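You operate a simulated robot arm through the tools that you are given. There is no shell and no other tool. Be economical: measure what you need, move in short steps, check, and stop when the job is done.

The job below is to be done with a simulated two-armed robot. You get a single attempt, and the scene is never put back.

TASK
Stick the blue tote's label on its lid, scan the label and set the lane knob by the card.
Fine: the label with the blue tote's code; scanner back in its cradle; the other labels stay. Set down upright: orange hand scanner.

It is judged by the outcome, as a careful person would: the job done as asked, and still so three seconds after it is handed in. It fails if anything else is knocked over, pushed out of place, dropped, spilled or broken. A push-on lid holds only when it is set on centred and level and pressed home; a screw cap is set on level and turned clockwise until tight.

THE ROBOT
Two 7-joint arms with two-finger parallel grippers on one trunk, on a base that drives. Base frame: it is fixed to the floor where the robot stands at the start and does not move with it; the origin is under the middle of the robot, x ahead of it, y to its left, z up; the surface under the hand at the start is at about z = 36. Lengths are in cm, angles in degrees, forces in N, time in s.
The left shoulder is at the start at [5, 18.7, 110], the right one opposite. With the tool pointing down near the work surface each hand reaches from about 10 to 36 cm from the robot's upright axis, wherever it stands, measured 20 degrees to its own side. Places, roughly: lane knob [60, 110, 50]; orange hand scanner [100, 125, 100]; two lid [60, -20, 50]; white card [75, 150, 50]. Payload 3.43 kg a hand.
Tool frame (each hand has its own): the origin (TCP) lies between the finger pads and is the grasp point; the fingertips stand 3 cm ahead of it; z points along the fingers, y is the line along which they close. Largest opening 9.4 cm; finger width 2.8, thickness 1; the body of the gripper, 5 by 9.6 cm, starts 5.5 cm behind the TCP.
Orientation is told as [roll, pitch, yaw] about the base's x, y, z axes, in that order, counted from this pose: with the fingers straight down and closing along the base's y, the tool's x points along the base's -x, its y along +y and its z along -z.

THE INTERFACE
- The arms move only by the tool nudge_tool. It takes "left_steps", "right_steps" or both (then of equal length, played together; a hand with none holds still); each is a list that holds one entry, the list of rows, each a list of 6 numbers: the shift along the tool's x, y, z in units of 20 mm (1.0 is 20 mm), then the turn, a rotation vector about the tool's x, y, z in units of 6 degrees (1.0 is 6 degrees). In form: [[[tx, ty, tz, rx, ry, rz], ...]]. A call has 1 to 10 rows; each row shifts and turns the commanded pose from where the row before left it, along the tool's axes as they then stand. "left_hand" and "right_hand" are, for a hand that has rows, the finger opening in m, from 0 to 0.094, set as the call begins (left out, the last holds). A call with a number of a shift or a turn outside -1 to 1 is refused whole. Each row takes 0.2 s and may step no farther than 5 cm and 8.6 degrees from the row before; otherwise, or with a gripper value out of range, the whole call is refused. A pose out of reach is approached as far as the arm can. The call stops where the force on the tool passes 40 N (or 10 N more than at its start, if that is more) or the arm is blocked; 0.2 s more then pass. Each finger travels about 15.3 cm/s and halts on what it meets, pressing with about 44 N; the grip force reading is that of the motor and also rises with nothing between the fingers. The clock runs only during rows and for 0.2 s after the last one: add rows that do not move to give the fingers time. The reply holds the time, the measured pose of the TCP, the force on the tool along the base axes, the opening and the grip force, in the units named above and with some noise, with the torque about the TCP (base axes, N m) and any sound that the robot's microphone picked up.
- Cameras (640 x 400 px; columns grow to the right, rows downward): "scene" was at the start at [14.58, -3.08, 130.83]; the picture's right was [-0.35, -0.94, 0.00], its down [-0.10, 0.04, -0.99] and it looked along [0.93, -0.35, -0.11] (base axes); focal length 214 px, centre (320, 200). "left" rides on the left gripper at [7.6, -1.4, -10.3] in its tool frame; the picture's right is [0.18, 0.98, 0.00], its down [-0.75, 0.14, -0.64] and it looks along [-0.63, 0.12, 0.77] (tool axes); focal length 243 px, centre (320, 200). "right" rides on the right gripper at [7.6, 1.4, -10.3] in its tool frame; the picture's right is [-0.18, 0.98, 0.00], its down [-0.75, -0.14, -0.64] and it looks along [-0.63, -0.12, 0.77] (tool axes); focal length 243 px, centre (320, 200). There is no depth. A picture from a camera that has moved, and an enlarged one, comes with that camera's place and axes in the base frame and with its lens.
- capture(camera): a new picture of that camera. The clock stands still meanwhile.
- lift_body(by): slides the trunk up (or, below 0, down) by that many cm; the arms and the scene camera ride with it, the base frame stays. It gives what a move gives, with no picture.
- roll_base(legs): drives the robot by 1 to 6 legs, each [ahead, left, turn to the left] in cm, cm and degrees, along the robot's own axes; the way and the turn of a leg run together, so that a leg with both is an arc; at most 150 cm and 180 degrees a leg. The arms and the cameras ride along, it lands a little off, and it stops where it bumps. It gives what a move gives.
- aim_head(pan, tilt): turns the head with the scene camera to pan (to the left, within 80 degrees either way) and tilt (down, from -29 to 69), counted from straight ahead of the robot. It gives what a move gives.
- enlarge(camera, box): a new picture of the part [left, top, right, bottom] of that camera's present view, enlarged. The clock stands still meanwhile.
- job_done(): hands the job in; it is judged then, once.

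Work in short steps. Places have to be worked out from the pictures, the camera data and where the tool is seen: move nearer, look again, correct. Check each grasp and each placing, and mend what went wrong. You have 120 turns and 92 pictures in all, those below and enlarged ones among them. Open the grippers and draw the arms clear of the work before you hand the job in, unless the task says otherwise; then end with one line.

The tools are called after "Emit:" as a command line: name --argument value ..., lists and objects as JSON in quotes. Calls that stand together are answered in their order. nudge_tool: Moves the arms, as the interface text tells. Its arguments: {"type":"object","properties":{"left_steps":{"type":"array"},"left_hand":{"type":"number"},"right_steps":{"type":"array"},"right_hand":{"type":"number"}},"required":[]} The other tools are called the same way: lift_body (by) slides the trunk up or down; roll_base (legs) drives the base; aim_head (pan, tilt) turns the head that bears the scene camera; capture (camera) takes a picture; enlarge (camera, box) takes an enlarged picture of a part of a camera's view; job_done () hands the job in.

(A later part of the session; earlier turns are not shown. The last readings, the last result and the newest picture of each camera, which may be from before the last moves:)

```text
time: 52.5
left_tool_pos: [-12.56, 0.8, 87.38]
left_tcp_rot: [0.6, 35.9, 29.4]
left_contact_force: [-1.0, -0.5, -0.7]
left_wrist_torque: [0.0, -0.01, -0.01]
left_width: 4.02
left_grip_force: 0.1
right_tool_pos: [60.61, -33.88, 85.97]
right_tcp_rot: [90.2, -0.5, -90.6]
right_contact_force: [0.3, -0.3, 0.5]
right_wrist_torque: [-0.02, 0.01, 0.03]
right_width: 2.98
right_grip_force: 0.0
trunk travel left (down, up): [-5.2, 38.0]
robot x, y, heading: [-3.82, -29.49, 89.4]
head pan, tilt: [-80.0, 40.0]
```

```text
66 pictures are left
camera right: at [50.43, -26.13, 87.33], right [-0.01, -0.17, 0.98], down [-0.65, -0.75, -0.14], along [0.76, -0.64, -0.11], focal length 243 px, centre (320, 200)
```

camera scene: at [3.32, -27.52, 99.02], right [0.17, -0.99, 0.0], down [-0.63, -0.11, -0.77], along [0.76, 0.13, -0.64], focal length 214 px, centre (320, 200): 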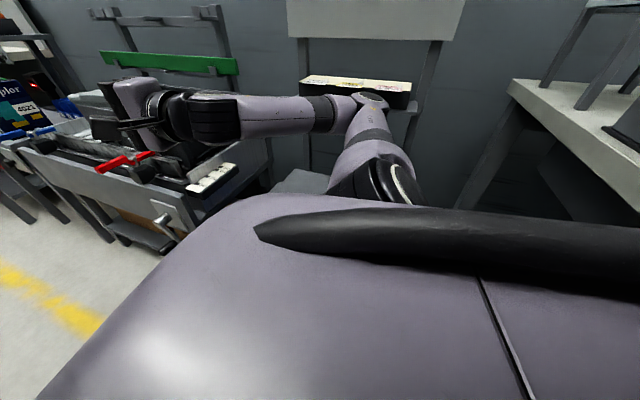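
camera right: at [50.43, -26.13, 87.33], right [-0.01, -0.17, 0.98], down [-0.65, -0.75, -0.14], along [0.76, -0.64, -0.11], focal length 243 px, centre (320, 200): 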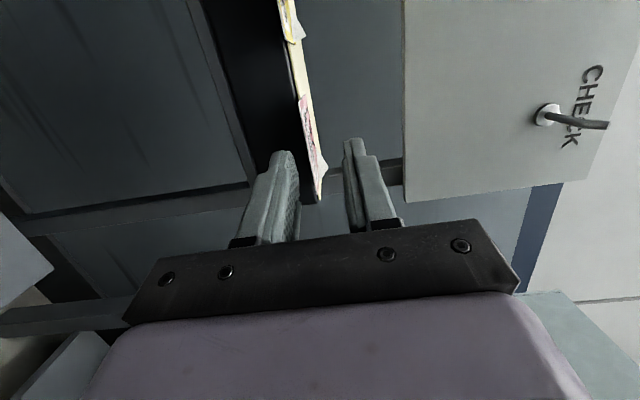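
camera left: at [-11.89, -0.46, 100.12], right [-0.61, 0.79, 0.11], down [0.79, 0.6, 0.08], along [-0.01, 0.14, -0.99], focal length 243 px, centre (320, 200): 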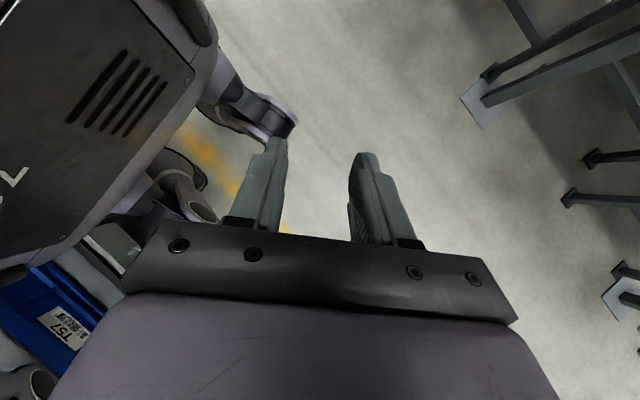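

The label lies between the finger tips' heights. I lower 0.3 cm and advance 2.7 cm so the tips reach the block face.

Emit:
nudge_tool --right_steps '[[[0, -0.1, 0.4, 0, 0, 0], [0, 0, 0.45, 0, 0, 0], [0, 0, 0.45, 0, 0, 0]]]'

Emit:
capture --camera "right"

```text
time: 53.3
left_tool_pos: [-12.41, 0.75, 87.46]
left_tcp_rot: [0.5, 36.0, 29.4]
left_contact_force: [0.2, -0.5, 0.2]
left_wrist_torque: [0.01, -0.03, 0.0]
left_width: 4.0
left_grip_force: 0.2
right_tool_pos: [63.07, -33.81, 86.0]
right_tcp_rot: [90.2, -0.6, -90.8]
right_contact_force: [-0.3, -0.8, -0.1]
right_wrist_torque: [0.01, 0.03, 0.01]
right_width: 3.0
right_grip_force: 0.0
trunk travel left (down, up): [-5.2, 38.0]
robot x, y, heading: [-3.78, -29.66, 89.6]
head pan, tilt: [-80.0, 40.0]
```

```text
65 pictures are left
camera right: at [53.04, -26.07, 87.25], right [-0.01, -0.17, 0.98], down [-0.65, -0.75, -0.14], along [0.76, -0.64, -0.11], focal length 243 px, centre (320, 200)
```

right: 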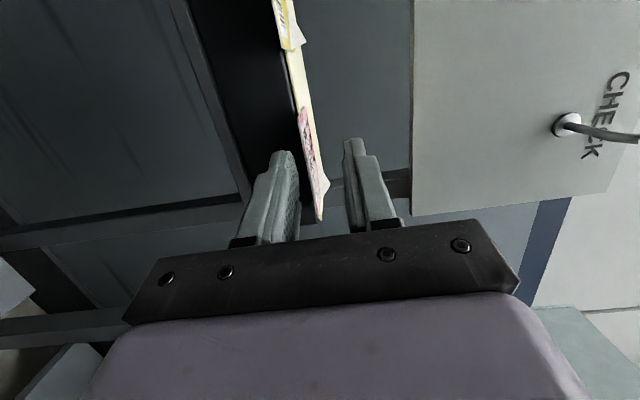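

The label is ~0.5 cm below centre between the pads; I lower by that, advance 0.3 cm, and close.

Emit:
nudge_tool --right_steps '[[[0, -0.25, 0.1, 0, 0, 0], [0, 0, 0.05, 0, 0, 0]]]'

Emit:
nudge_tool --right_steps '[[[0, 0, 0, 0, 0, 0], [0, 0, 0, 0, 0, 0]]]' --right_hand 0.0

Emit:
capture --camera "right"

```text
time: 53.9
left_tool_pos: [-12.48, 0.84, 87.41]
left_tcp_rot: [0.5, 36.0, 29.4]
left_contact_force: [-0.4, -0.7, 0.8]
left_wrist_torque: [0.01, -0.04, 0.02]
left_width: 3.99
left_grip_force: 0.1
right_tool_pos: [63.35, -34.01, 85.48]
right_tcp_rot: [90.2, -0.6, -90.9]
right_contact_force: [-0.2, 0.7, 0.3]
right_wrist_torque: [0.0, 0.02, -0.03]
right_width: 3.0
right_grip_force: 0.1
trunk travel left (down, up): [-5.2, 38.0]
robot x, y, heading: [-3.57, -30.06, 89.6]
head pan, tilt: [-80.0, 40.0]
```

```text
time: 54.5
left_tool_pos: [-12.43, 0.83, 87.22]
left_tcp_rot: [0.4, 35.9, 29.4]
left_contact_force: [0.5, 0.1, 0.2]
left_wrist_torque: [0.03, -0.04, -0.04]
left_width: 3.99
left_grip_force: 0.0
right_tool_pos: [63.31, -33.93, 85.37]
right_tcp_rot: [90.4, -0.6, -90.8]
right_contact_force: [-0.1, -0.4, -0.4]
right_wrist_torque: [0.0, -0.03, 0.01]
right_width: 0.0
right_grip_force: 33.1
trunk travel left (down, up): [-5.2, 38.0]
robot x, y, heading: [-3.79, -29.73, 89.5]
head pan, tilt: [-80.0, 40.0]
```

```text
64 pictures are left
camera right: at [53.3, -26.1, 86.78], right [-0.01, -0.17, 0.98], down [-0.65, -0.75, -0.14], along [0.76, -0.64, -0.11], focal length 243 px, centre (320, 200)
```

right: 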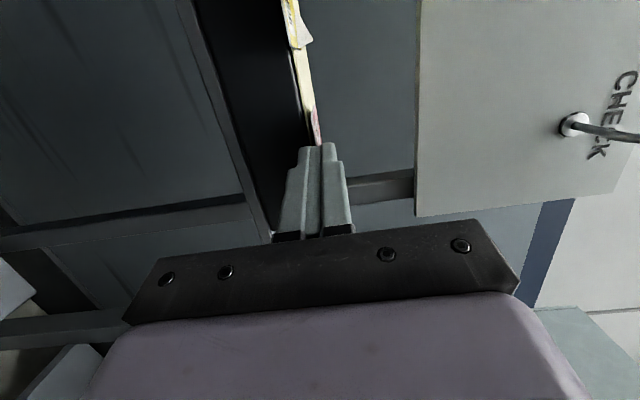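

The fingers have closed on it. I draw back and slightly up and look whether the label comes.

Emit:
nudge_tool --right_steps '[[[0, 0, -0.5, 0, 0, 0], [0, 0.1, -1, 0, 0, 0], [0, 0.3, -1, 0, 0, 0]]]'

Emit:
capture --camera "right"

```text
time: 55.3
left_tool_pos: [-12.38, 0.69, 87.44]
left_tcp_rot: [0.5, 35.9, 29.5]
left_contact_force: [0.2, 1.1, 0.7]
left_wrist_torque: [0.01, 0.0, 0.04]
left_width: 3.98
left_grip_force: 0.1
right_tool_pos: [60.01, -34.68, 86.6]
right_tcp_rot: [90.2, -0.4, -90.6]
right_contact_force: [1.1, 0.3, 0.6]
right_wrist_torque: [0.0, 0.01, 0.01]
right_width: 0.0
right_grip_force: 33.5
right hand out of reach, approached as far as the arm can: row 3
trunk travel left (down, up): [-5.2, 38.0]
robot x, y, heading: [-3.61, -29.78, 89.3]
head pan, tilt: [-80.0, 40.0]
```

```text
63 pictures are left
camera right: at [49.96, -26.98, 87.86], right [-0.01, -0.17, 0.98], down [-0.65, -0.75, -0.14], along [0.76, -0.64, -0.11], focal length 243 px, centre (320, 200)
```

right: 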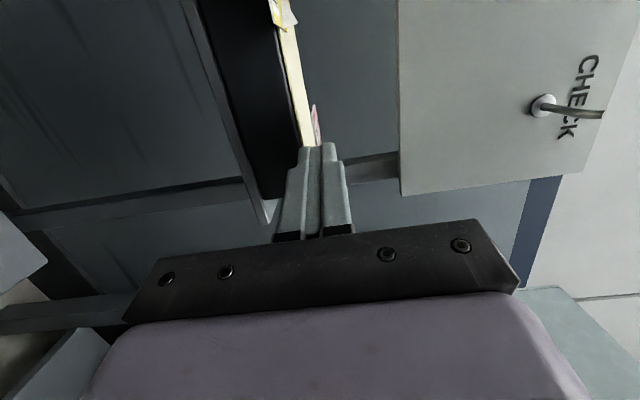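

The label is in the grip, free of the block. I raise it a little and strafe the robot 7 cm away so it can be lowered clear of the dispenser.

Emit:
nudge_tool --right_steps '[[[0, 1, 0, 0, 0, 0], [0, 1, 0, 0, 0, 0]]]'

Emit:
roll_base --legs '[[0, 7, 0]]'

Emit:
nudge_tool --right_steps '[[[0, 0, 0, 1, 0, 0], [0, 0, 0, 1, 0, 0], [0, 0, 0, 1, 0, 0], [0, 0, 0, 1, 0, 0], [0, 0, 0, 1, 0, 0], [0, 0, 0, 1, 0, 0]]]'

Emit:
capture --camera "right"

```text
time: 55.9
left_tool_pos: [-12.47, 0.84, 87.44]
left_tcp_rot: [0.6, 36.0, 29.4]
left_contact_force: [0.7, -0.1, -0.2]
left_wrist_torque: [0.0, -0.01, -0.05]
left_width: 3.99
left_grip_force: 0.1
right_tool_pos: [60.04, -34.69, 90.57]
right_tcp_rot: [90.3, -0.6, -90.8]
right_contact_force: [0.3, 0.9, -0.5]
right_wrist_torque: [0.01, 0.03, 0.0]
right_width: 0.0
right_grip_force: 33.1
trunk travel left (down, up): [-5.2, 38.0]
robot x, y, heading: [-3.23, -29.79, 89.5]
head pan, tilt: [-80.0, 40.0]
```

```text
time: 57.2
left_tool_pos: [-19.22, 0.9, 87.35]
left_tcp_rot: [0.6, 36.2, 29.5]
left_contact_force: [-0.3, -0.8, 0.2]
left_wrist_torque: [0.01, -0.04, 0.01]
left_width: 4.02
left_grip_force: 0.0
right_tool_pos: [53.44, -34.76, 90.26]
right_tcp_rot: [90.1, -0.6, -90.8]
right_contact_force: [-0.8, -0.3, 0.3]
right_wrist_torque: [-0.01, 0.02, 0.01]
right_width: 0.0
right_grip_force: 33.7
trunk travel left (down, up): [-5.2, 38.0]
robot x, y, heading: [-10.4, -29.38, 89.5]
head pan, tilt: [-80.0, 40.0]
```

```text
time: 58.6
left_tool_pos: [-19.17, 0.8, 87.48]
left_tcp_rot: [0.7, 36.2, 29.6]
left_contact_force: [0.3, 0.9, 0.5]
left_wrist_torque: [0.01, 0.0, -0.01]
left_width: 4.01
left_grip_force: 0.3
right_tool_pos: [53.43, -34.63, 90.29]
right_tcp_rot: [54.0, -0.5, -90.7]
right_contact_force: [0.3, 1.4, 0.3]
right_wrist_torque: [0.02, -0.02, 0.01]
right_width: 0.01
right_grip_force: 33.1
trunk travel left (down, up): [-5.2, 38.0]
robot x, y, heading: [-10.24, -29.85, 89.4]
head pan, tilt: [-80.0, 40.0]
```

```text
62 pictures are left
camera right: at [46.11, -26.85, 97.37], right [0.58, -0.18, 0.8], down [-0.61, -0.74, 0.27], along [0.54, -0.64, -0.54], focal length 243 px, centre (320, 200)
```

right: 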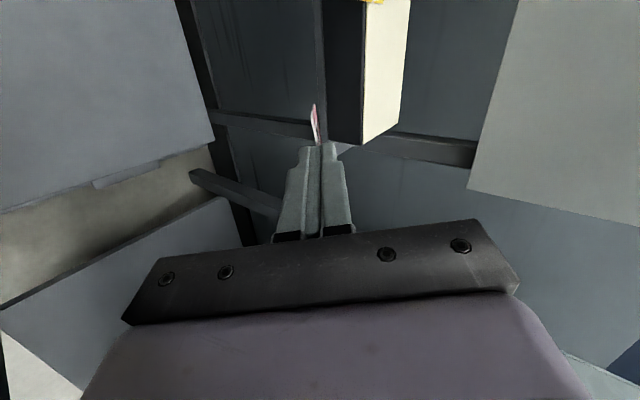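

Label still held, tool pitched 36° down. I descend straight down toward the lid, moving to y≈-25.

Emit:
nudge_tool --right_steps '[[[0.5, -0.81, 0.59, 0, 0, 0], [0.5, -0.81, 0.59, 0, 0, 0], [0.5, -0.81, 0.59, 0, 0, 0], [0.5, -0.81, 0.59, 0, 0, 0], [0.5, -0.81, 0.59, 0, 0, 0], [0.5, -0.81, 0.59, 0, 0, 0], [0.5, -0.81, 0.59, 0, 0, 0], [0.5, -0.81, 0.59, 0, 0, 0], [0.5, -0.81, 0.59, 0, 0, 0], [0.5, -0.81, 0.59, 0, 0, 0]]]'

Emit:
capture --camera "right"

```text
time: 60.8
left_tool_pos: [-19.18, 1.02, 87.42]
left_tcp_rot: [0.5, 36.1, 29.6]
left_contact_force: [-0.5, 1.2, 0.7]
left_wrist_torque: [0.0, 0.02, 0.05]
left_width: 3.96
left_grip_force: 0.0
right_tool_pos: [53.54, -24.94, 70.05]
right_tcp_rot: [54.1, -0.6, -90.6]
right_contact_force: [-0.1, 0.3, 0.1]
right_wrist_torque: [0.01, -0.03, 0.01]
right_width: 0.0
right_grip_force: 33.6
trunk travel left (down, up): [-5.2, 38.0]
robot x, y, heading: [-10.04, -29.6, 89.6]
head pan, tilt: [-80.0, 40.0]
```

```text
61 pictures are left
camera right: at [46.23, -17.11, 77.11], right [0.57, -0.18, 0.8], down [-0.61, -0.74, 0.27], along [0.54, -0.64, -0.54], focal length 243 px, centre (320, 200)
```

right: 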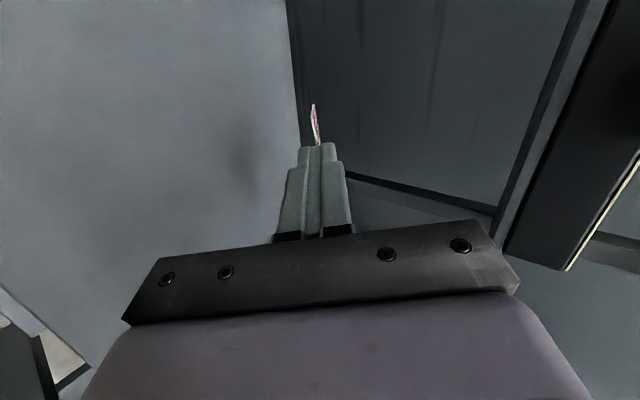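

Next descend 10 cm more and shift to y≈-21, then look at the gap to the lid.

Emit:
nudge_tool --right_steps '[[[0.5, -0.81, 0.59, 0, 0, 0], [0.5, -0.81, 0.59, 0, 0, 0], [0.5, -0.81, 0.59, 0, 0, 0], [0.5, -0.81, 0.59, 0, 0, 0], [0, -0.81, 0.59, 0, 0, 0]]]'

Emit:
capture --camera "right"

```text
time: 62.0
left_tool_pos: [-19.24, 0.85, 87.45]
left_tcp_rot: [0.6, 36.0, 29.6]
left_contact_force: [0.0, 0.8, 0.3]
left_wrist_torque: [-0.03, -0.01, 0.01]
left_width: 4.03
left_grip_force: 0.1
right_tool_pos: [53.49, -21.03, 60.06]
right_tcp_rot: [54.0, -0.5, -90.7]
right_contact_force: [0.1, -0.4, -0.1]
right_wrist_torque: [0.02, -0.02, -0.04]
right_width: 0.0
right_grip_force: 33.5
trunk travel left (down, up): [-5.2, 38.0]
robot x, y, heading: [-10.43, -29.77, 89.8]
head pan, tilt: [-80.0, 40.0]
```

```text
60 pictures are left
camera right: at [46.32, -13.23, 67.22], right [0.57, -0.18, 0.8], down [-0.61, -0.74, 0.27], along [0.54, -0.64, -0.54], focal length 243 px, centre (320, 200)
```

right: 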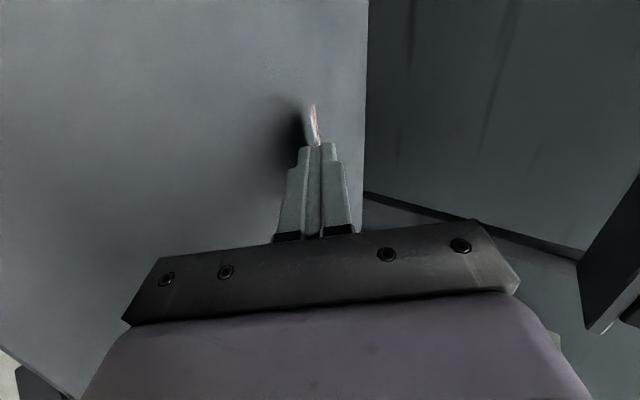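

Lid top is around z≈53–54; the label's lower edge is at ~56.5. I go down 2 cm in small steps and look.

Emit:
nudge_tool --right_steps '[[[0, -0.27, 0.2, 0, 0, 0], [0, -0.27, 0.2, 0, 0, 0], [0, -0.27, 0.2, 0, 0, 0]]]'

Emit:
enlarge --camera "right" --box '[230, 60, 390, 160]'

```text
time: 62.8
left_tool_pos: [-19.23, 0.87, 87.34]
left_tcp_rot: [0.6, 36.2, 29.6]
left_contact_force: [-0.8, 0.0, -0.2]
left_wrist_torque: [-0.01, 0.0, 0.0]
left_width: 3.99
left_grip_force: 0.1
right_tool_pos: [53.85, -21.05, 57.92]
right_tcp_rot: [54.1, -0.6, -90.7]
right_contact_force: [0.1, 0.3, 0.8]
right_wrist_torque: [0.02, -0.08, -0.03]
right_width: 0.0
right_grip_force: 33.1
trunk travel left (down, up): [-5.2, 38.0]
robot x, y, heading: [-10.02, -29.58, 89.7]
head pan, tilt: [-80.0, 40.0]
```

```text
4.00 times, centred on (310, 110) of right
camera zoom: at [46.44, -13.16, 65.14], right [0.57, -0.18, 0.8], down [-0.61, -0.74, 0.27], along [0.54, -0.64, -0.54], focal length 970 px, centre (360, 560)
```

zoom: 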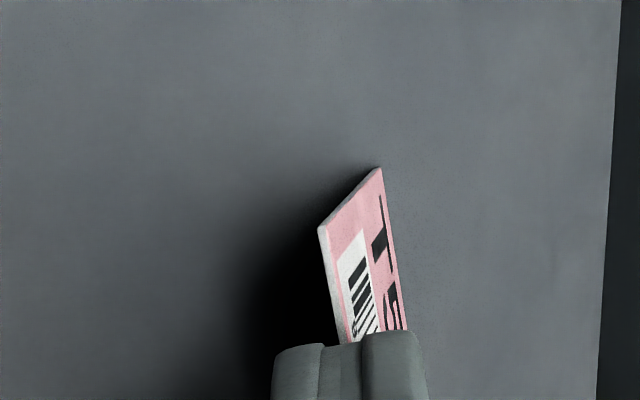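

The label's far edge seems at the lid, face up. I flatten the tool to ~26° pitch while keeping the edge just on the lid.

Emit:
nudge_tool --right_steps '[[[0, -0.15, 0, -0.85, 0, 0], [0, -0.15, 0, -0.85, 0, 0], [0, -0.15, 0, 0, 0, 0]]]'

Emit:
enlarge --camera "right" --box '[200, 40, 400, 165]'

```text
time: 63.6
left_tool_pos: [-19.19, 0.85, 87.45]
left_tcp_rot: [0.6, 36.1, 29.6]
left_contact_force: [-0.2, -0.2, 1.2]
left_wrist_torque: [0.0, 0.02, 0.02]
left_width: 4.02
left_grip_force: 0.0
right_tool_pos: [53.24, -20.97, 57.36]
right_tcp_rot: [64.4, -0.6, -90.7]
right_contact_force: [0.3, -0.4, 0.2]
right_wrist_torque: [0.02, 0.01, 0.04]
right_width: 0.0
right_grip_force: 33.8
trunk travel left (down, up): [-5.2, 38.0]
robot x, y, heading: [-10.25, -29.9, 89.5]
head pan, tilt: [-80.0, 40.0]
```

```text
3.20 times, centred on (300, 102) of right
camera zoom: at [44.83, -13.16, 62.93], right [0.42, -0.18, 0.89], down [-0.65, -0.74, 0.16], along [0.63, -0.64, -0.43], focal length 776 px, centre (384, 512)
```

zoom: 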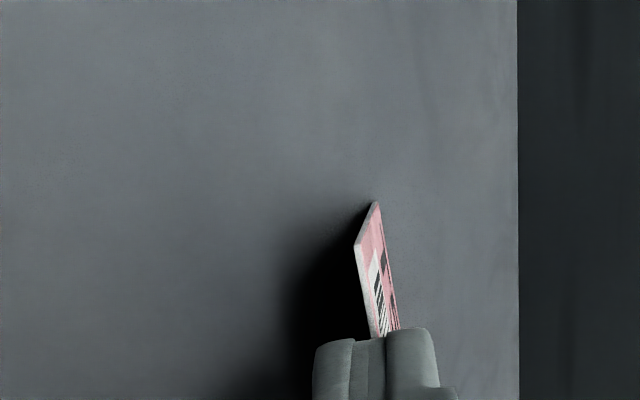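

Lower gently until contact is felt.

Emit:
nudge_tool --right_steps '[[[0, -0.09, 0.045, 0, 0, 0], [0, -0.09, 0.045, 0, 0, 0], [0, -0.09, 0.045, 0, 0, 0]]]'

Emit:
enlarge --camera "right" --box '[200, 40, 400, 165]'

```text
time: 64.4
left_tool_pos: [-19.23, 0.9, 87.48]
left_tcp_rot: [0.6, 36.1, 29.6]
left_contact_force: [0.4, -0.3, -0.4]
left_wrist_torque: [0.01, 0.01, -0.01]
left_width: 4.03
left_grip_force: 0.0
right_tool_pos: [53.21, -21.03, 56.65]
right_tcp_rot: [64.3, -0.6, -90.7]
right_contact_force: [1.4, 0.2, 0.6]
right_wrist_torque: [-0.03, 0.02, 0.02]
right_width: 0.0
right_grip_force: 32.9
trunk travel left (down, up): [-5.2, 38.0]
robot x, y, heading: [-10.69, -29.53, 89.4]
head pan, tilt: [-80.0, 40.0]
```

```text
3.20 times, centred on (300, 102) of right
camera zoom: at [44.77, -13.21, 62.32], right [0.42, -0.18, 0.89], down [-0.65, -0.74, 0.16], along [0.63, -0.64, -0.43], focal length 776 px, centre (384, 512)
```

zoom: 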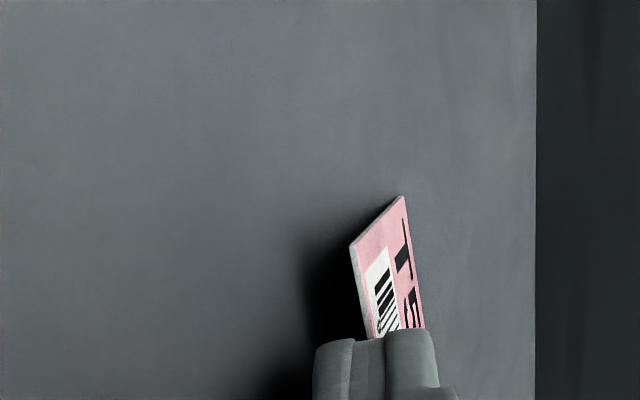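

The label has pivoted flatter against the lid, so it's touching. I open the fingers slightly and look.

Emit:
nudge_tool --right_steps '[[[0, 0.1, 0, 0, 0, 0], [0, 0, 0, 0, 0, 0]]]' --right_hand 0.01

Emit:
enlarge --camera "right" --box '[200, 40, 400, 165]'

```text
time: 65.0
left_tool_pos: [-19.16, 0.68, 87.5]
left_tcp_rot: [0.5, 36.0, 29.7]
left_contact_force: [0.7, 0.4, 0.0]
left_wrist_torque: [0.02, 0.03, 0.02]
left_width: 4.01
left_grip_force: 0.1
right_tool_pos: [53.23, -21.05, 56.77]
right_tcp_rot: [64.3, -0.6, -90.6]
right_contact_force: [-0.2, 0.4, -0.2]
right_wrist_torque: [0.0, -0.01, -0.01]
right_width: 0.99
right_grip_force: 0.0
trunk travel left (down, up): [-5.2, 38.0]
robot x, y, heading: [-11.04, -29.68, 89.6]
head pan, tilt: [-80.0, 40.0]
```

```text
3.20 times, centred on (300, 102) of right
camera zoom: at [44.87, -13.2, 62.47], right [0.42, -0.18, 0.89], down [-0.65, -0.74, 0.16], along [0.63, -0.64, -0.43], focal length 776 px, centre (384, 512)
```

zoom: 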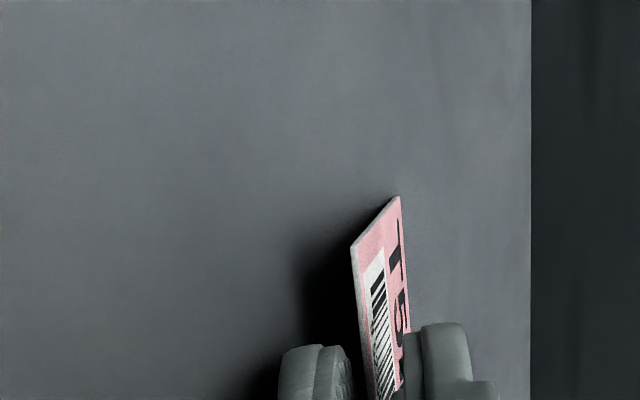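

The label is loose, resting on the lower finger. I withdraw along the finger axis so it drops onto the lid.

Emit:
nudge_tool --right_steps '[[[0, 0, -0.5, 0, 0, 0], [0, 0, -1, 0, 0, 0], [0, 0.3, -1, 0, 0, 0], [0, 1, 0, 0, 0, 0], [0, 1, 0, 0, 0, 0]]]'

Emit:
capture --camera "right"

```text
time: 66.2
left_tool_pos: [-19.17, 0.83, 87.42]
left_tcp_rot: [0.7, 36.1, 29.6]
left_contact_force: [-0.4, 0.4, -0.3]
left_wrist_torque: [-0.03, -0.02, 0.0]
left_width: 3.99
left_grip_force: 0.0
right_tool_pos: [50.92, -20.97, 63.02]
right_tcp_rot: [64.3, -0.7, -90.8]
right_contact_force: [-0.6, 0.2, -0.2]
right_wrist_torque: [0.01, -0.04, 0.0]
right_width: 0.99
right_grip_force: 0.0
trunk travel left (down, up): [-5.2, 38.0]
robot x, y, heading: [-10.33, -29.35, 89.6]
head pan, tilt: [-80.0, 40.0]
```

```text
55 pictures are left
camera right: at [42.44, -13.04, 68.75], right [0.42, -0.18, 0.89], down [-0.65, -0.74, 0.16], along [0.63, -0.64, -0.43], focal length 243 px, centre (320, 200)
```

right: 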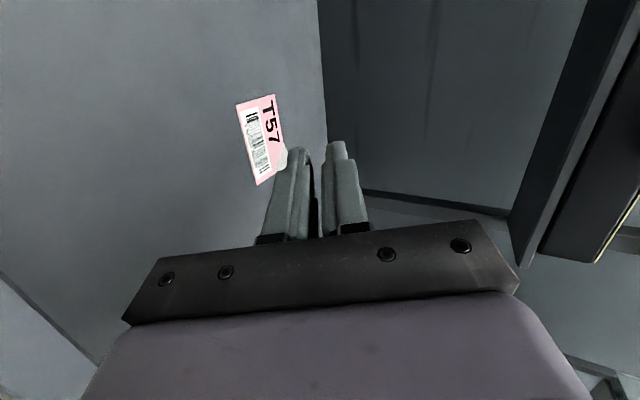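

The label lies flat, face up, on the lid at ≈[57,-22,54]. I close the fingers, steepen the tool and move above it to press it home.

Emit:
nudge_tool --right_steps '[[[0, 0, 0, 1, 0, 0], [0, 0, 0, 1, 0, 0], [0, 0, 0, 1, 0, 0], [0, 0, 0, 1, 0, 0], [0, 0, 0, 1, 0, 0], [0, 0, 0, 1, 0, 0], [-0.15, 0.39, 0.963, 0, 0, 0], [-0.15, 0.39, 0.963, 0, 0, 0], [-0.15, 0.39, 0.963, 0, 0, 0]]]' --right_hand 0.0

Emit:
capture --camera "right"

```text
time: 68.2
left_tool_pos: [-19.11, 0.77, 87.4]
left_tcp_rot: [0.5, 36.2, 29.6]
left_contact_force: [0.0, 0.2, -0.4]
left_wrist_torque: [0.0, -0.02, -0.01]
left_width: 4.01
left_grip_force: 0.0
right_tool_pos: [55.67, -21.85, 59.16]
right_tcp_rot: [28.3, -0.7, -90.7]
right_contact_force: [0.6, -0.2, 0.3]
right_wrist_torque: [-0.01, -0.02, -0.03]
right_width: 0.02
right_grip_force: 32.9
trunk travel left (down, up): [-5.2, 38.0]
robot x, y, heading: [-10.6, -29.42, 89.5]
head pan, tilt: [-80.0, 40.0]
```

```text
54 pictures are left
camera right: at [52.34, -14.12, 68.87], right [0.86, -0.19, 0.47], down [-0.44, -0.74, 0.51], along [0.25, -0.64, -0.72], focal length 243 px, centre (320, 200)
```

right: 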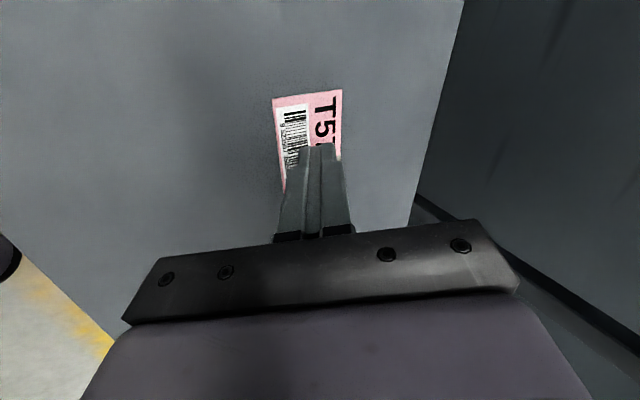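

The tips are above the label's middle. I press down until the force stop.

Emit:
nudge_tool --right_steps '[[[0, -0.094, 0.176, 0, 0, 0], [0, -0.094, 0.176, 0, 0, 0], [0, -0.094, 0.176, 0, 0, 0], [0, -0.094, 0.176, 0, 0, 0], [0, -0.094, 0.176, 0, 0, 0], [0, -0.094, 0.176, 0, 0, 0], [0, -0.094, 0.176, 0, 0, 0], [0, -0.094, 0.176, 0, 0, 0], [0, -0.094, 0.176, 0, 0, 0]]]'

```text
time: 70.0
left_tool_pos: [-19.29, 0.82, 87.46]
left_tcp_rot: [0.5, 36.0, 29.6]
left_contact_force: [-0.4, -0.4, -0.1]
left_wrist_torque: [0.0, 0.01, 0.01]
left_width: 3.99
left_grip_force: 0.1
right_tool_pos: [55.88, -21.96, 56.81]
right_tcp_rot: [29.4, -0.6, -90.8]
right_contact_force: [-1.3, -0.1, 22.5]
right_wrist_torque: [0.16, -0.09, 0.02]
right_width: 0.02
right_grip_force: 33.1
trunk travel left (down, up): [-5.2, 38.0]
robot x, y, heading: [-10.68, -29.45, 89.1]
head pan, tilt: [-80.0, 40.0]
stopped in row 9 (right hand): the force on the tool passed its limit at 45 N (the readings are from after the stop); the commanded pose is now the measured one
```

Pressed with ~45 N. I lift off and check that the label stayed.

Emit:
nudge_tool --right_steps '[[[0, 0.4, -0.8, 0, 0, 0], [0, 0.4, -0.8, 0, 0, 0], [0, 0.4, -0.8, 0, 0, 0], [0, 0.4, -0.8, 0, 0, 0], [0, 0.4, -0.8, 0, 0, 0]]]'

Emit:
capture --camera "right"

```text
time: 71.2
left_tool_pos: [-19.18, 0.78, 87.38]
left_tcp_rot: [0.6, 36.1, 29.5]
left_contact_force: [-0.1, 0.0, -0.8]
left_wrist_torque: [-0.01, -0.01, 0.02]
left_width: 4.02
left_grip_force: 0.1
right_tool_pos: [55.28, -21.83, 65.24]
right_tcp_rot: [28.7, -0.5, -90.8]
right_contact_force: [-0.6, -0.9, -0.5]
right_wrist_torque: [-0.02, -0.01, 0.04]
right_width: 0.0
right_grip_force: 33.0
trunk travel left (down, up): [-5.2, 38.0]
robot x, y, heading: [-10.45, -29.64, 89.4]
head pan, tilt: [-80.0, 40.0]
```

```text
53 pictures are left
camera right: at [51.84, -13.95, 74.87], right [0.86, -0.19, 0.47], down [-0.44, -0.74, 0.5], along [0.26, -0.64, -0.72], focal length 243 px, centre (320, 200)
```

right: 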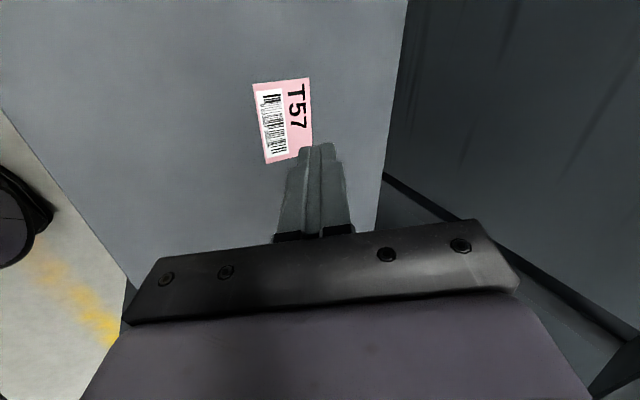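

The label is firmly on. Next the scanner: I raise the trunk and look ahead (+y) along the aisle.

Emit:
lift_body --by 20

Emit:
aim_head --pan -25 --tilt 20

Emit:
capture --camera "scene"

```text
time: 73.4
left_tool_pos: [-19.14, 0.76, 107.45]
left_tcp_rot: [0.6, 36.1, 29.6]
left_contact_force: [0.3, 0.2, -0.3]
left_wrist_torque: [-0.02, 0.03, 0.02]
left_width: 4.0
left_grip_force: 0.0
right_tool_pos: [55.33, -21.7, 85.22]
right_tcp_rot: [28.8, -0.4, -90.8]
right_contact_force: [0.9, 0.1, 0.4]
right_wrist_torque: [0.0, 0.01, -0.05]
right_width: 0.01
right_grip_force: 32.4
trunk travel left (down, up): [-25.2, 18.0]
robot x, y, heading: [-10.41, -29.71, 89.5]
head pan, tilt: [-80.0, 40.0]
```

```text
time: 74.6
left_tool_pos: [-19.09, 0.82, 107.49]
left_tcp_rot: [0.5, 36.1, 29.5]
left_contact_force: [0.0, 0.5, 1.3]
left_wrist_torque: [0.01, -0.01, -0.03]
left_width: 3.98
left_grip_force: 0.1
right_tool_pos: [55.24, -21.73, 85.26]
right_tcp_rot: [28.8, -0.5, -90.7]
right_contact_force: [0.5, -0.4, -0.1]
right_wrist_torque: [0.0, 0.0, 0.03]
right_width: 0.02
right_grip_force: 33.2
trunk travel left (down, up): [-25.2, 18.0]
robot x, y, heading: [-10.27, -29.36, 89.6]
head pan, tilt: [-25.0, 20.0]
```

```text
52 pictures are left
camera scene: at [-6.25, -15.21, 122.16], right [0.9, -0.43, 0.0], down [-0.15, -0.31, -0.94], along [0.4, 0.85, -0.34], focal length 214 px, centre (320, 200)
```

scene: 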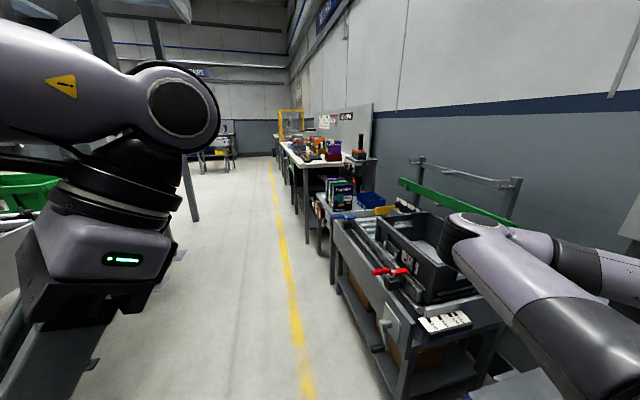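

I enlarge the far benches to find the scanner, knob and card.

Emit:
enlarge --camera "scene" --box '[270, 90, 450, 260]'

```text
2.35 times, centred on (360, 175) of scene
camera zoom: at [-6.25, -15.21, 122.16], right [0.9, -0.43, 0.0], down [-0.15, -0.31, -0.94], along [0.4, 0.85, -0.34], focal length 505 px, centre (226, 259)
```

zoom: 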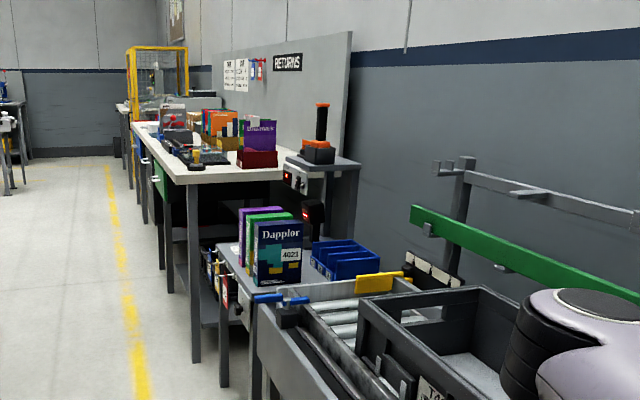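

I strafe left 22 cm to clear the bench and drive ahead 85 cm along the aisle, then look.

Emit:
roll_base --legs '[[0, 22, 0], [85, 0, 0]]'

Emit:
aim_head --pan -50 --tilt 25

Emit:
capture --camera "scene"

```text
time: 81.3
left_tool_pos: [-39.87, 87.71, 107.45]
left_tcp_rot: [0.6, 36.1, 29.4]
left_contact_force: [0.3, 0.1, -0.5]
left_wrist_torque: [0.03, 0.0, 0.01]
left_width: 3.99
left_grip_force: 0.1
right_tool_pos: [34.51, 64.7, 85.26]
right_tcp_rot: [28.8, -0.5, -91.1]
right_contact_force: [-0.3, 0.4, -0.7]
right_wrist_torque: [0.04, 0.01, -0.03]
right_width: 0.02
right_grip_force: 33.0
trunk travel left (down, up): [-25.2, 18.0]
robot x, y, heading: [-31.14, 57.22, 89.2]
head pan, tilt: [-25.0, 20.0]
```

```text
time: 82.2
left_tool_pos: [-40.0, 87.83, 107.49]
left_tcp_rot: [0.6, 36.0, 29.4]
left_contact_force: [-0.2, -0.3, 0.4]
left_wrist_torque: [0.0, -0.02, 0.01]
left_width: 3.99
left_grip_force: 0.0
right_tool_pos: [34.37, 64.75, 85.32]
right_tcp_rot: [28.9, -0.4, -91.1]
right_contact_force: [-0.5, 0.5, -2.0]
right_wrist_torque: [-0.03, -0.01, -0.01]
right_width: 0.0
right_grip_force: 33.1
trunk travel left (down, up): [-25.2, 18.0]
robot x, y, heading: [-31.21, 57.13, 88.9]
head pan, tilt: [-50.0, 25.0]
```

```text
50 pictures are left
camera scene: at [-24.01, 69.03, 121.36], right [0.63, -0.77, 0.0], down [-0.33, -0.27, -0.91], along [0.7, 0.57, -0.42], focal length 214 px, centre (320, 200)
```

scene: 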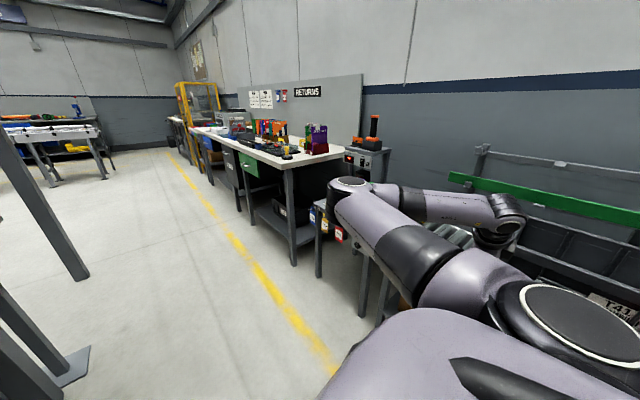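

The scanner handle is near [94,126,107]. I drive ahead 45 cm to see it and the knob from closer.

Emit:
roll_base --legs '[[45, 0, 0.8]]'

Emit:
aim_head --pan -75 --tilt 20

Emit:
capture --camera "scene"

```text
time: 85.0
left_tool_pos: [-39.89, 132.67, 107.3]
left_tcp_rot: [0.6, 36.1, 29.9]
left_contact_force: [0.0, 0.0, 0.0]
left_wrist_torque: [-0.03, 0.0, 0.01]
left_width: 4.0
left_grip_force: 0.0
right_tool_pos: [34.65, 110.38, 85.29]
right_tcp_rot: [28.8, -0.5, -90.6]
right_contact_force: [-0.1, -0.6, 1.0]
right_wrist_torque: [0.03, -0.01, -0.01]
right_width: 0.04
right_grip_force: 33.3
trunk travel left (down, up): [-25.2, 18.0]
robot x, y, heading: [-30.79, 102.15, 89.9]
head pan, tilt: [-50.0, 25.0]
```

```text
time: 85.8
left_tool_pos: [-39.84, 132.53, 107.38]
left_tcp_rot: [0.5, 36.2, 30.0]
left_contact_force: [0.5, 0.0, 0.0]
left_wrist_torque: [0.02, -0.02, 0.0]
left_width: 4.01
left_grip_force: 0.0
right_tool_pos: [34.78, 110.33, 85.25]
right_tcp_rot: [28.7, -0.5, -90.6]
right_contact_force: [0.9, 0.1, 0.5]
right_wrist_torque: [-0.02, 0.03, 0.04]
right_width: 0.0
right_grip_force: 32.6
trunk travel left (down, up): [-25.2, 18.0]
robot x, y, heading: [-30.84, 102.28, 89.7]
head pan, tilt: [-75.0, 20.0]
```

```text
49 pictures are left
camera scene: at [-21.83, 110.56, 122.16], right [0.26, -0.97, 0.0], down [-0.33, -0.09, -0.94], along [0.91, 0.24, -0.34], focal length 214 px, centre (320, 200)
```

scene: 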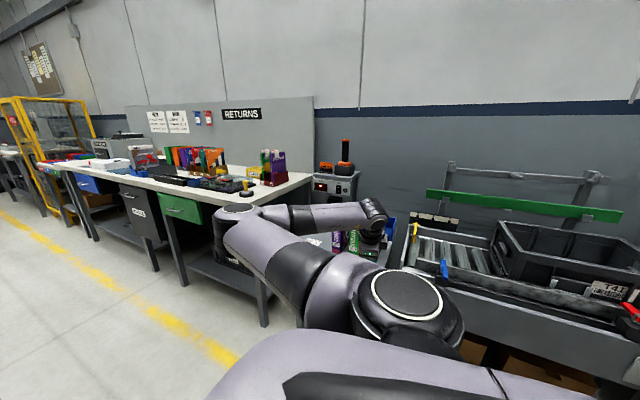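

Emit:
enlarge --camera "scene" --box '[250, 120, 442, 240]'

```text
3.33 times, centred on (346, 180) of scene
camera zoom: at [-21.83, 110.56, 122.16], right [0.26, -0.97, 0.0], down [-0.33, -0.09, -0.94], along [0.91, 0.24, -0.34], focal length 715 px, centre (233, 267)
```

zoom: 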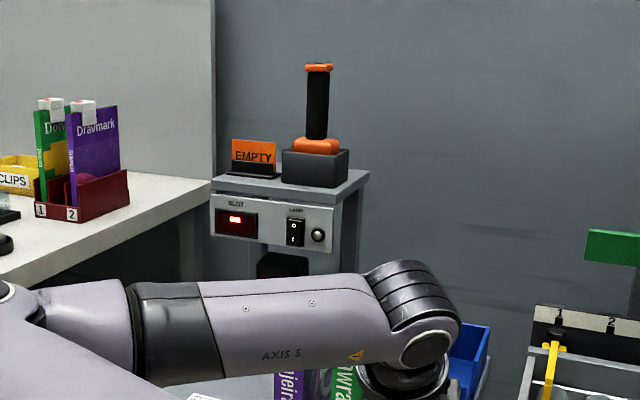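

The console with cradle is at about x≈97, y≈127, with handle mid z≈107. I turn the robot back to face +x to look unobstructed and find how close it can get.

Emit:
roll_base --legs '[[15, 0, 0], [0, 0, -90]]'

Emit:
aim_head --pan 0 --tilt 30

Emit:
capture --camera "scene"

```text
time: 91.1
left_tool_pos: [-0.31, 125.56, 107.51]
left_tcp_rot: [0.7, 36.1, -61.4]
left_contact_force: [0.5, -0.4, 0.5]
left_wrist_torque: [0.02, -0.01, -0.01]
left_width: 3.97
left_grip_force: 0.0
right_tool_pos: [-24.15, 51.49, 85.29]
right_tcp_rot: [28.8, -0.5, 178.3]
right_contact_force: [0.0, 0.1, -1.4]
right_wrist_torque: [0.01, -0.04, -0.02]
right_width: 0.02
right_grip_force: 33.3
trunk travel left (down, up): [-25.2, 18.0]
robot x, y, heading: [-30.89, 117.29, -1.4]
head pan, tilt: [-75.0, 20.0]
```

```text
time: 92.6
left_tool_pos: [-0.38, 125.59, 107.48]
left_tcp_rot: [0.6, 36.1, -61.5]
left_contact_force: [-0.4, -0.2, 0.0]
left_wrist_torque: [0.04, -0.01, -0.03]
left_width: 3.98
left_grip_force: 0.0
right_tool_pos: [-24.28, 51.45, 85.25]
right_tcp_rot: [28.8, -0.5, 178.2]
right_contact_force: [-0.6, 0.1, -0.6]
right_wrist_torque: [0.02, -0.03, -0.01]
right_width: 0.0
right_grip_force: 33.1
trunk travel left (down, up): [-25.2, 18.0]
robot x, y, heading: [-30.33, 117.52, -1.4]
head pan, tilt: [0.0, 30.0]
```

```text
47 pictures are left
camera scene: at [-15.91, 117.16, 120.56], right [-0.03, -1.0, 0.0], down [-0.5, 0.01, -0.87], along [0.87, -0.02, -0.5], focal length 214 px, centre (320, 200)
```

scene: 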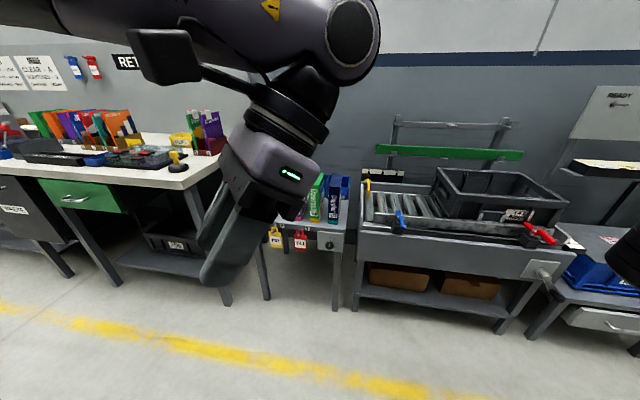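

The knob is visible on the box table's front and hanging tags beside it. I raise the trunk, unwind the left hand out of the view, and bring the right hand to tool-down with its camera facing ahead.

Emit:
lift_body --by 10

Emit:
nudge_tool --right_steps '[[[0, 0, 0, 1, 0, 0], [0, 0, 0, 1, 0, 0], [0, 0, 0, 1, 0, 0], [0, 0, 0, 1, 0, 0], [0, 0, 0, 0.75, 0, 0], [1, -1, 0, 0, 0, 0], [1, -1, 0, 0, 0, 0], [1, -1, 0, 0, 0, 0], [1, -1, 0, 0, 0, 0], [1, -1, 0, 0, 0, 0]]]' --left_steps '[[[0, 0, 0, 0, -1, 0], [0, 0, 0, 0, -1, 0], [0, 0, 0, 0, -1, 0], [0, 0, 0, 0, -1, 0], [0, 0, 0, 0, -1, 0], [0, 0, 0, 0, -1, 0], [0, 0, 0, 0, 0, -1], [0, 0, 0, 0, 0, -1], [0, 0, 0, 0, 0, -1], [0, 0, 0, 0, 0, -1]]]'

Emit:
nudge_tool --right_steps '[[[1, -1, 0, 0, 0, 0], [1, -1, 0, 0, 0, 0], [1, -1, 0, 0, 0, 0], [1, -1, 0, 0, 0, 0], [1, -1, 0, 0, 0, 0], [1, -1, 0, 0, 0, 0], [1, -1, 0, 0, 0, 0], [1, -1, 0, 0, 0, 0], [1, -1, 0, 0, 0, 0], [0, 0, 0, 0, 0, 0]]]' --left_steps '[[[0, 0, 0, 0, 0, -1], [0, 0, 0, 0, 0, -1], [0, 0, 0, 0, 0, -1], [0, 0, 0, 0, 0, -1], [0, 0, 0, 0, 0, -1], [0, 0, 0, 0, 0, -1], [0, 1, 1, 0, 0, 0], [0, 1, 1, 0, 0, 0], [0, 1, 1, 0, 0, 0], [0, 1, 1, 0, 0, 0]]]'

Emit:
capture --camera "scene"

```text
time: 93.9
left_tool_pos: [-0.28, 125.58, 117.43]
left_tcp_rot: [0.6, 36.1, -61.4]
left_contact_force: [0.3, -0.2, -1.1]
left_wrist_torque: [-0.02, 0.0, 0.01]
left_width: 3.98
left_grip_force: 0.0
right_tool_pos: [-24.15, 51.47, 95.19]
right_tcp_rot: [28.9, -0.6, 178.3]
right_contact_force: [-0.1, -0.9, -0.2]
right_wrist_torque: [0.0, 0.01, 0.01]
right_width: 0.02
right_grip_force: 33.5
trunk travel left (down, up): [-35.2, 8.0]
robot x, y, heading: [-30.72, 117.2, -1.4]
head pan, tilt: [0.0, 30.0]
```

```text
time: 96.1
left_tool_pos: [-0.4, 125.56, 117.33]
left_tcp_rot: [0.5, 0.0, -37.6]
left_contact_force: [0.4, -0.1, 0.4]
left_wrist_torque: [-0.03, 0.02, -0.01]
left_width: 4.02
left_grip_force: 0.0
right_tool_pos: [-13.92, 61.25, 95.29]
right_tcp_rot: [0.4, -0.5, 178.2]
right_contact_force: [0.1, -1.0, -0.3]
right_wrist_torque: [0.0, 0.02, 0.01]
right_width: 0.0
right_grip_force: 33.0
trunk travel left (down, up): [-35.2, 8.0]
robot x, y, heading: [-30.87, 117.41, -1.2]
head pan, tilt: [0.0, 30.0]
```

```text
time: 98.3
left_tool_pos: [-0.15, 133.81, 109.39]
left_tcp_rot: [0.4, -0.4, -1.8]
left_contact_force: [0.2, -0.2, -0.2]
left_wrist_torque: [0.05, 0.01, -0.01]
left_width: 4.01
left_grip_force: 0.1
right_tool_pos: [5.19, 74.97, 95.21]
right_tcp_rot: [0.9, 0.4, 176.5]
right_contact_force: [0.7, -0.3, -0.2]
right_wrist_torque: [-0.01, 0.03, -0.01]
right_width: 0.01
right_grip_force: 33.0
right hand out of reach, approached as far as the arm can: row 8, 9
trunk travel left (down, up): [-35.2, 8.0]
robot x, y, heading: [-31.23, 117.28, -1.4]
head pan, tilt: [0.0, 30.0]
```

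```text
46 pictures are left
camera scene: at [-15.91, 117.21, 130.56], right [-0.03, -1.0, 0.0], down [-0.5, 0.01, -0.87], along [0.87, -0.02, -0.5], focal length 214 px, centre (320, 200)
```

scene: 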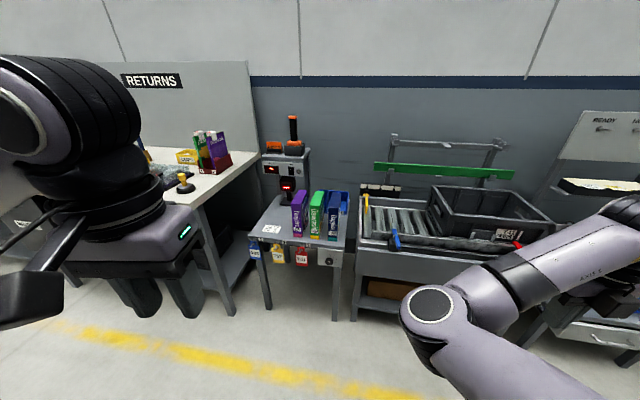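

A clear view now: knob and tags on the box table front, a white card on its top. I enlarge both.

Emit:
enlarge --camera "scene" --box '[240, 185, 368, 265]'

Emit:
enlarge --camera "scene" --box '[240, 105, 368, 185]'

```text
5.00 times, centred on (304, 225) of scene
camera zoom: at [-15.91, 117.21, 130.56], right [-0.03, -1.0, 0.0], down [-0.5, 0.01, -0.87], along [0.87, -0.02, -0.5], focal length 1072 px, centre (400, 75)
```

zoom: 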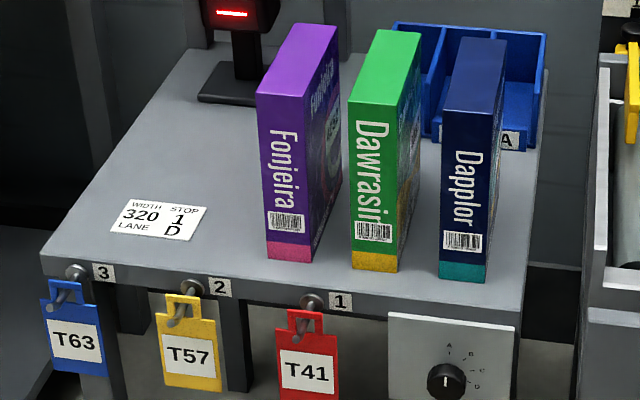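

```text
5.00 times, centred on (304, 145) of scene
camera zoom: at [-15.91, 117.21, 130.56], right [-0.03, -1.0, 0.0], down [-0.5, 0.01, -0.87], along [0.87, -0.02, -0.5], focal length 1072 px, centre (400, 475)
```

zoom: 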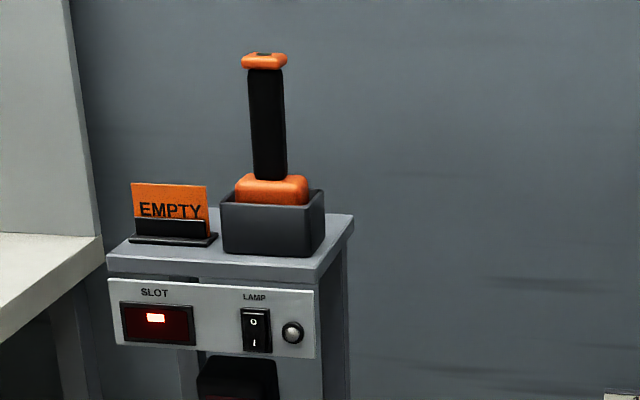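

The card reads WIDTH 320, STOP 1, LANE D, so the knob must go to D (now at A). The scanner handle is at ≈[97.6,128,107]. I reorient the right hand to point to the robot's right, pitched slightly down, closing fore-aft.

Emit:
nudge_tool --right_steps '[[[-1, 0, 0, 0, 0, 0], [-1, 0, 0, 0, 0, 0], [-1, 0, 0, 0, 0, 0], [-1, 0, 0, 0, 0, 0], [-1, 0, 0, 0, 0, 0], [-1, 0, 0, 0, 0, 0], [-1, 0, 0, 0, 0, 0], [0, 0, 0, 0, 0, 1], [0, 0, 0, 0, 0, 1], [0, 0, 0, 0, 0, 1]]]' --right_hand 0.07

Emit:
nudge_tool --right_steps '[[[0, 0, 0, 0, 0, 1], [0, 0, 0, 0, 0, 1], [0, 0, 0, 0, 0, 1], [0, 0, 0, 0, 0, 1], [0, 0, 0, 0, 0, 1], [0, 0, 0, 0, 0, 1], [0, 0, 0, 0, 0, 1], [0, 0, 0, 0, 0, 1], [0, 0, 0, 0, 0, 1], [0, 0, 0, 0, 0, 1]]]'

Emit:
nudge_tool --right_steps '[[[0, 0, 0, 0, 0, 1], [0, 0, 0, 0, 0, 1], [0, 0, 0, 0, 1, 0], [0, 0, 0, 0, 1, 0], [0, 0, 0, 0, 1, 0], [0, 0, 0, 0, 1, 0], [0, 0, 0, 0, 1, 0], [0, 0, 0, 0, 1, 0], [0, 0, 0, 0, 1, 0], [0, 0, 0, 0, 1, 0]]]'

```text
time: 100.5
left_tool_pos: [-0.11, 133.57, 109.51]
left_tcp_rot: [0.5, -0.4, -1.8]
left_contact_force: [-0.3, -0.2, 0.1]
left_wrist_torque: [0.0, -0.03, 0.02]
left_width: 4.01
left_grip_force: 0.1
right_tool_pos: [-8.85, 75.2, 94.84]
right_tcp_rot: [0.7, -0.3, 159.5]
right_contact_force: [-0.3, -0.9, 0.5]
right_wrist_torque: [0.02, 0.03, 0.02]
right_width: 7.01
right_grip_force: 0.1
right hand out of reach, approached as far as the arm can: row 1, 2
trunk travel left (down, up): [-35.2, 8.0]
robot x, y, heading: [-30.44, 117.09, -1.5]
head pan, tilt: [0.0, 30.0]
```

```text
time: 102.7
left_tool_pos: [-0.09, 133.72, 109.47]
left_tcp_rot: [0.4, -0.3, -1.6]
left_contact_force: [0.2, -0.1, 0.2]
left_wrist_torque: [0.03, 0.02, 0.03]
left_width: 3.98
left_grip_force: 0.1
right_tool_pos: [-8.94, 75.14, 94.9]
right_tcp_rot: [0.4, 0.5, 99.0]
right_contact_force: [0.1, 0.2, -0.2]
right_wrist_torque: [0.0, 0.03, 0.0]
right_width: 7.0
right_grip_force: 0.0
trunk travel left (down, up): [-35.2, 8.0]
robot x, y, heading: [-30.91, 117.25, -1.3]
head pan, tilt: [0.0, 30.0]
```

```text
time: 105.1
left_tool_pos: [-0.1, 133.62, 109.53]
left_tcp_rot: [0.3, -0.4, -1.8]
left_contact_force: [-1.0, -0.2, -0.2]
left_wrist_torque: [-0.01, 0.0, 0.0]
left_width: 4.0
left_grip_force: 0.1
right_tool_pos: [-10.22, 63.92, 102.46]
right_tcp_rot: [-1.0, 51.9, 83.8]
right_contact_force: [0.7, 0.0, -0.1]
right_wrist_torque: [-0.04, 0.02, -0.02]
right_width: 6.99
right_grip_force: 0.2
right hand out of reach, approached as far as the arm can: row 4, 5, 6, 7, 8, 9, 10
trunk travel left (down, up): [-35.2, 8.0]
robot x, y, heading: [-31.06, 117.02, -1.4]
head pan, tilt: [0.0, 30.0]
stopped in row 10 (right hand): the arm was blocked; the commanded pose is now the measured one
```

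Nearly there (52° pitched). I move the hand further out to the right and finish the pitch by 3 more rows.

Emit:
nudge_tool --right_steps '[[[0.62, 0, 0.79, 0, 0, 0], [0.62, 0, 0.79, 0, 0, 0], [0.62, 0, 0.79, 0, 0, 0], [0, 0, 0, 0, 1, 0], [0, 0, 0, 0, 1, 0], [0, 0, 0, 0, 1, 0]]]'

```text
time: 106.5
left_tool_pos: [-0.21, 133.64, 109.6]
left_tcp_rot: [0.5, -0.5, -1.7]
left_contact_force: [0.1, 0.5, -0.1]
left_wrist_torque: [-0.02, 0.0, -0.02]
left_width: 3.99
left_grip_force: 0.0
right_tool_pos: [-12.11, 57.07, 103.33]
right_tcp_rot: [-3.2, 71.4, 79.4]
right_contact_force: [-0.5, 0.2, -0.1]
right_wrist_torque: [0.0, -0.01, -0.01]
right_width: 6.99
right_grip_force: 0.1
trunk travel left (down, up): [-35.2, 8.0]
robot x, y, heading: [-31.01, 117.27, -1.4]
head pan, tilt: [0.0, 30.0]
```

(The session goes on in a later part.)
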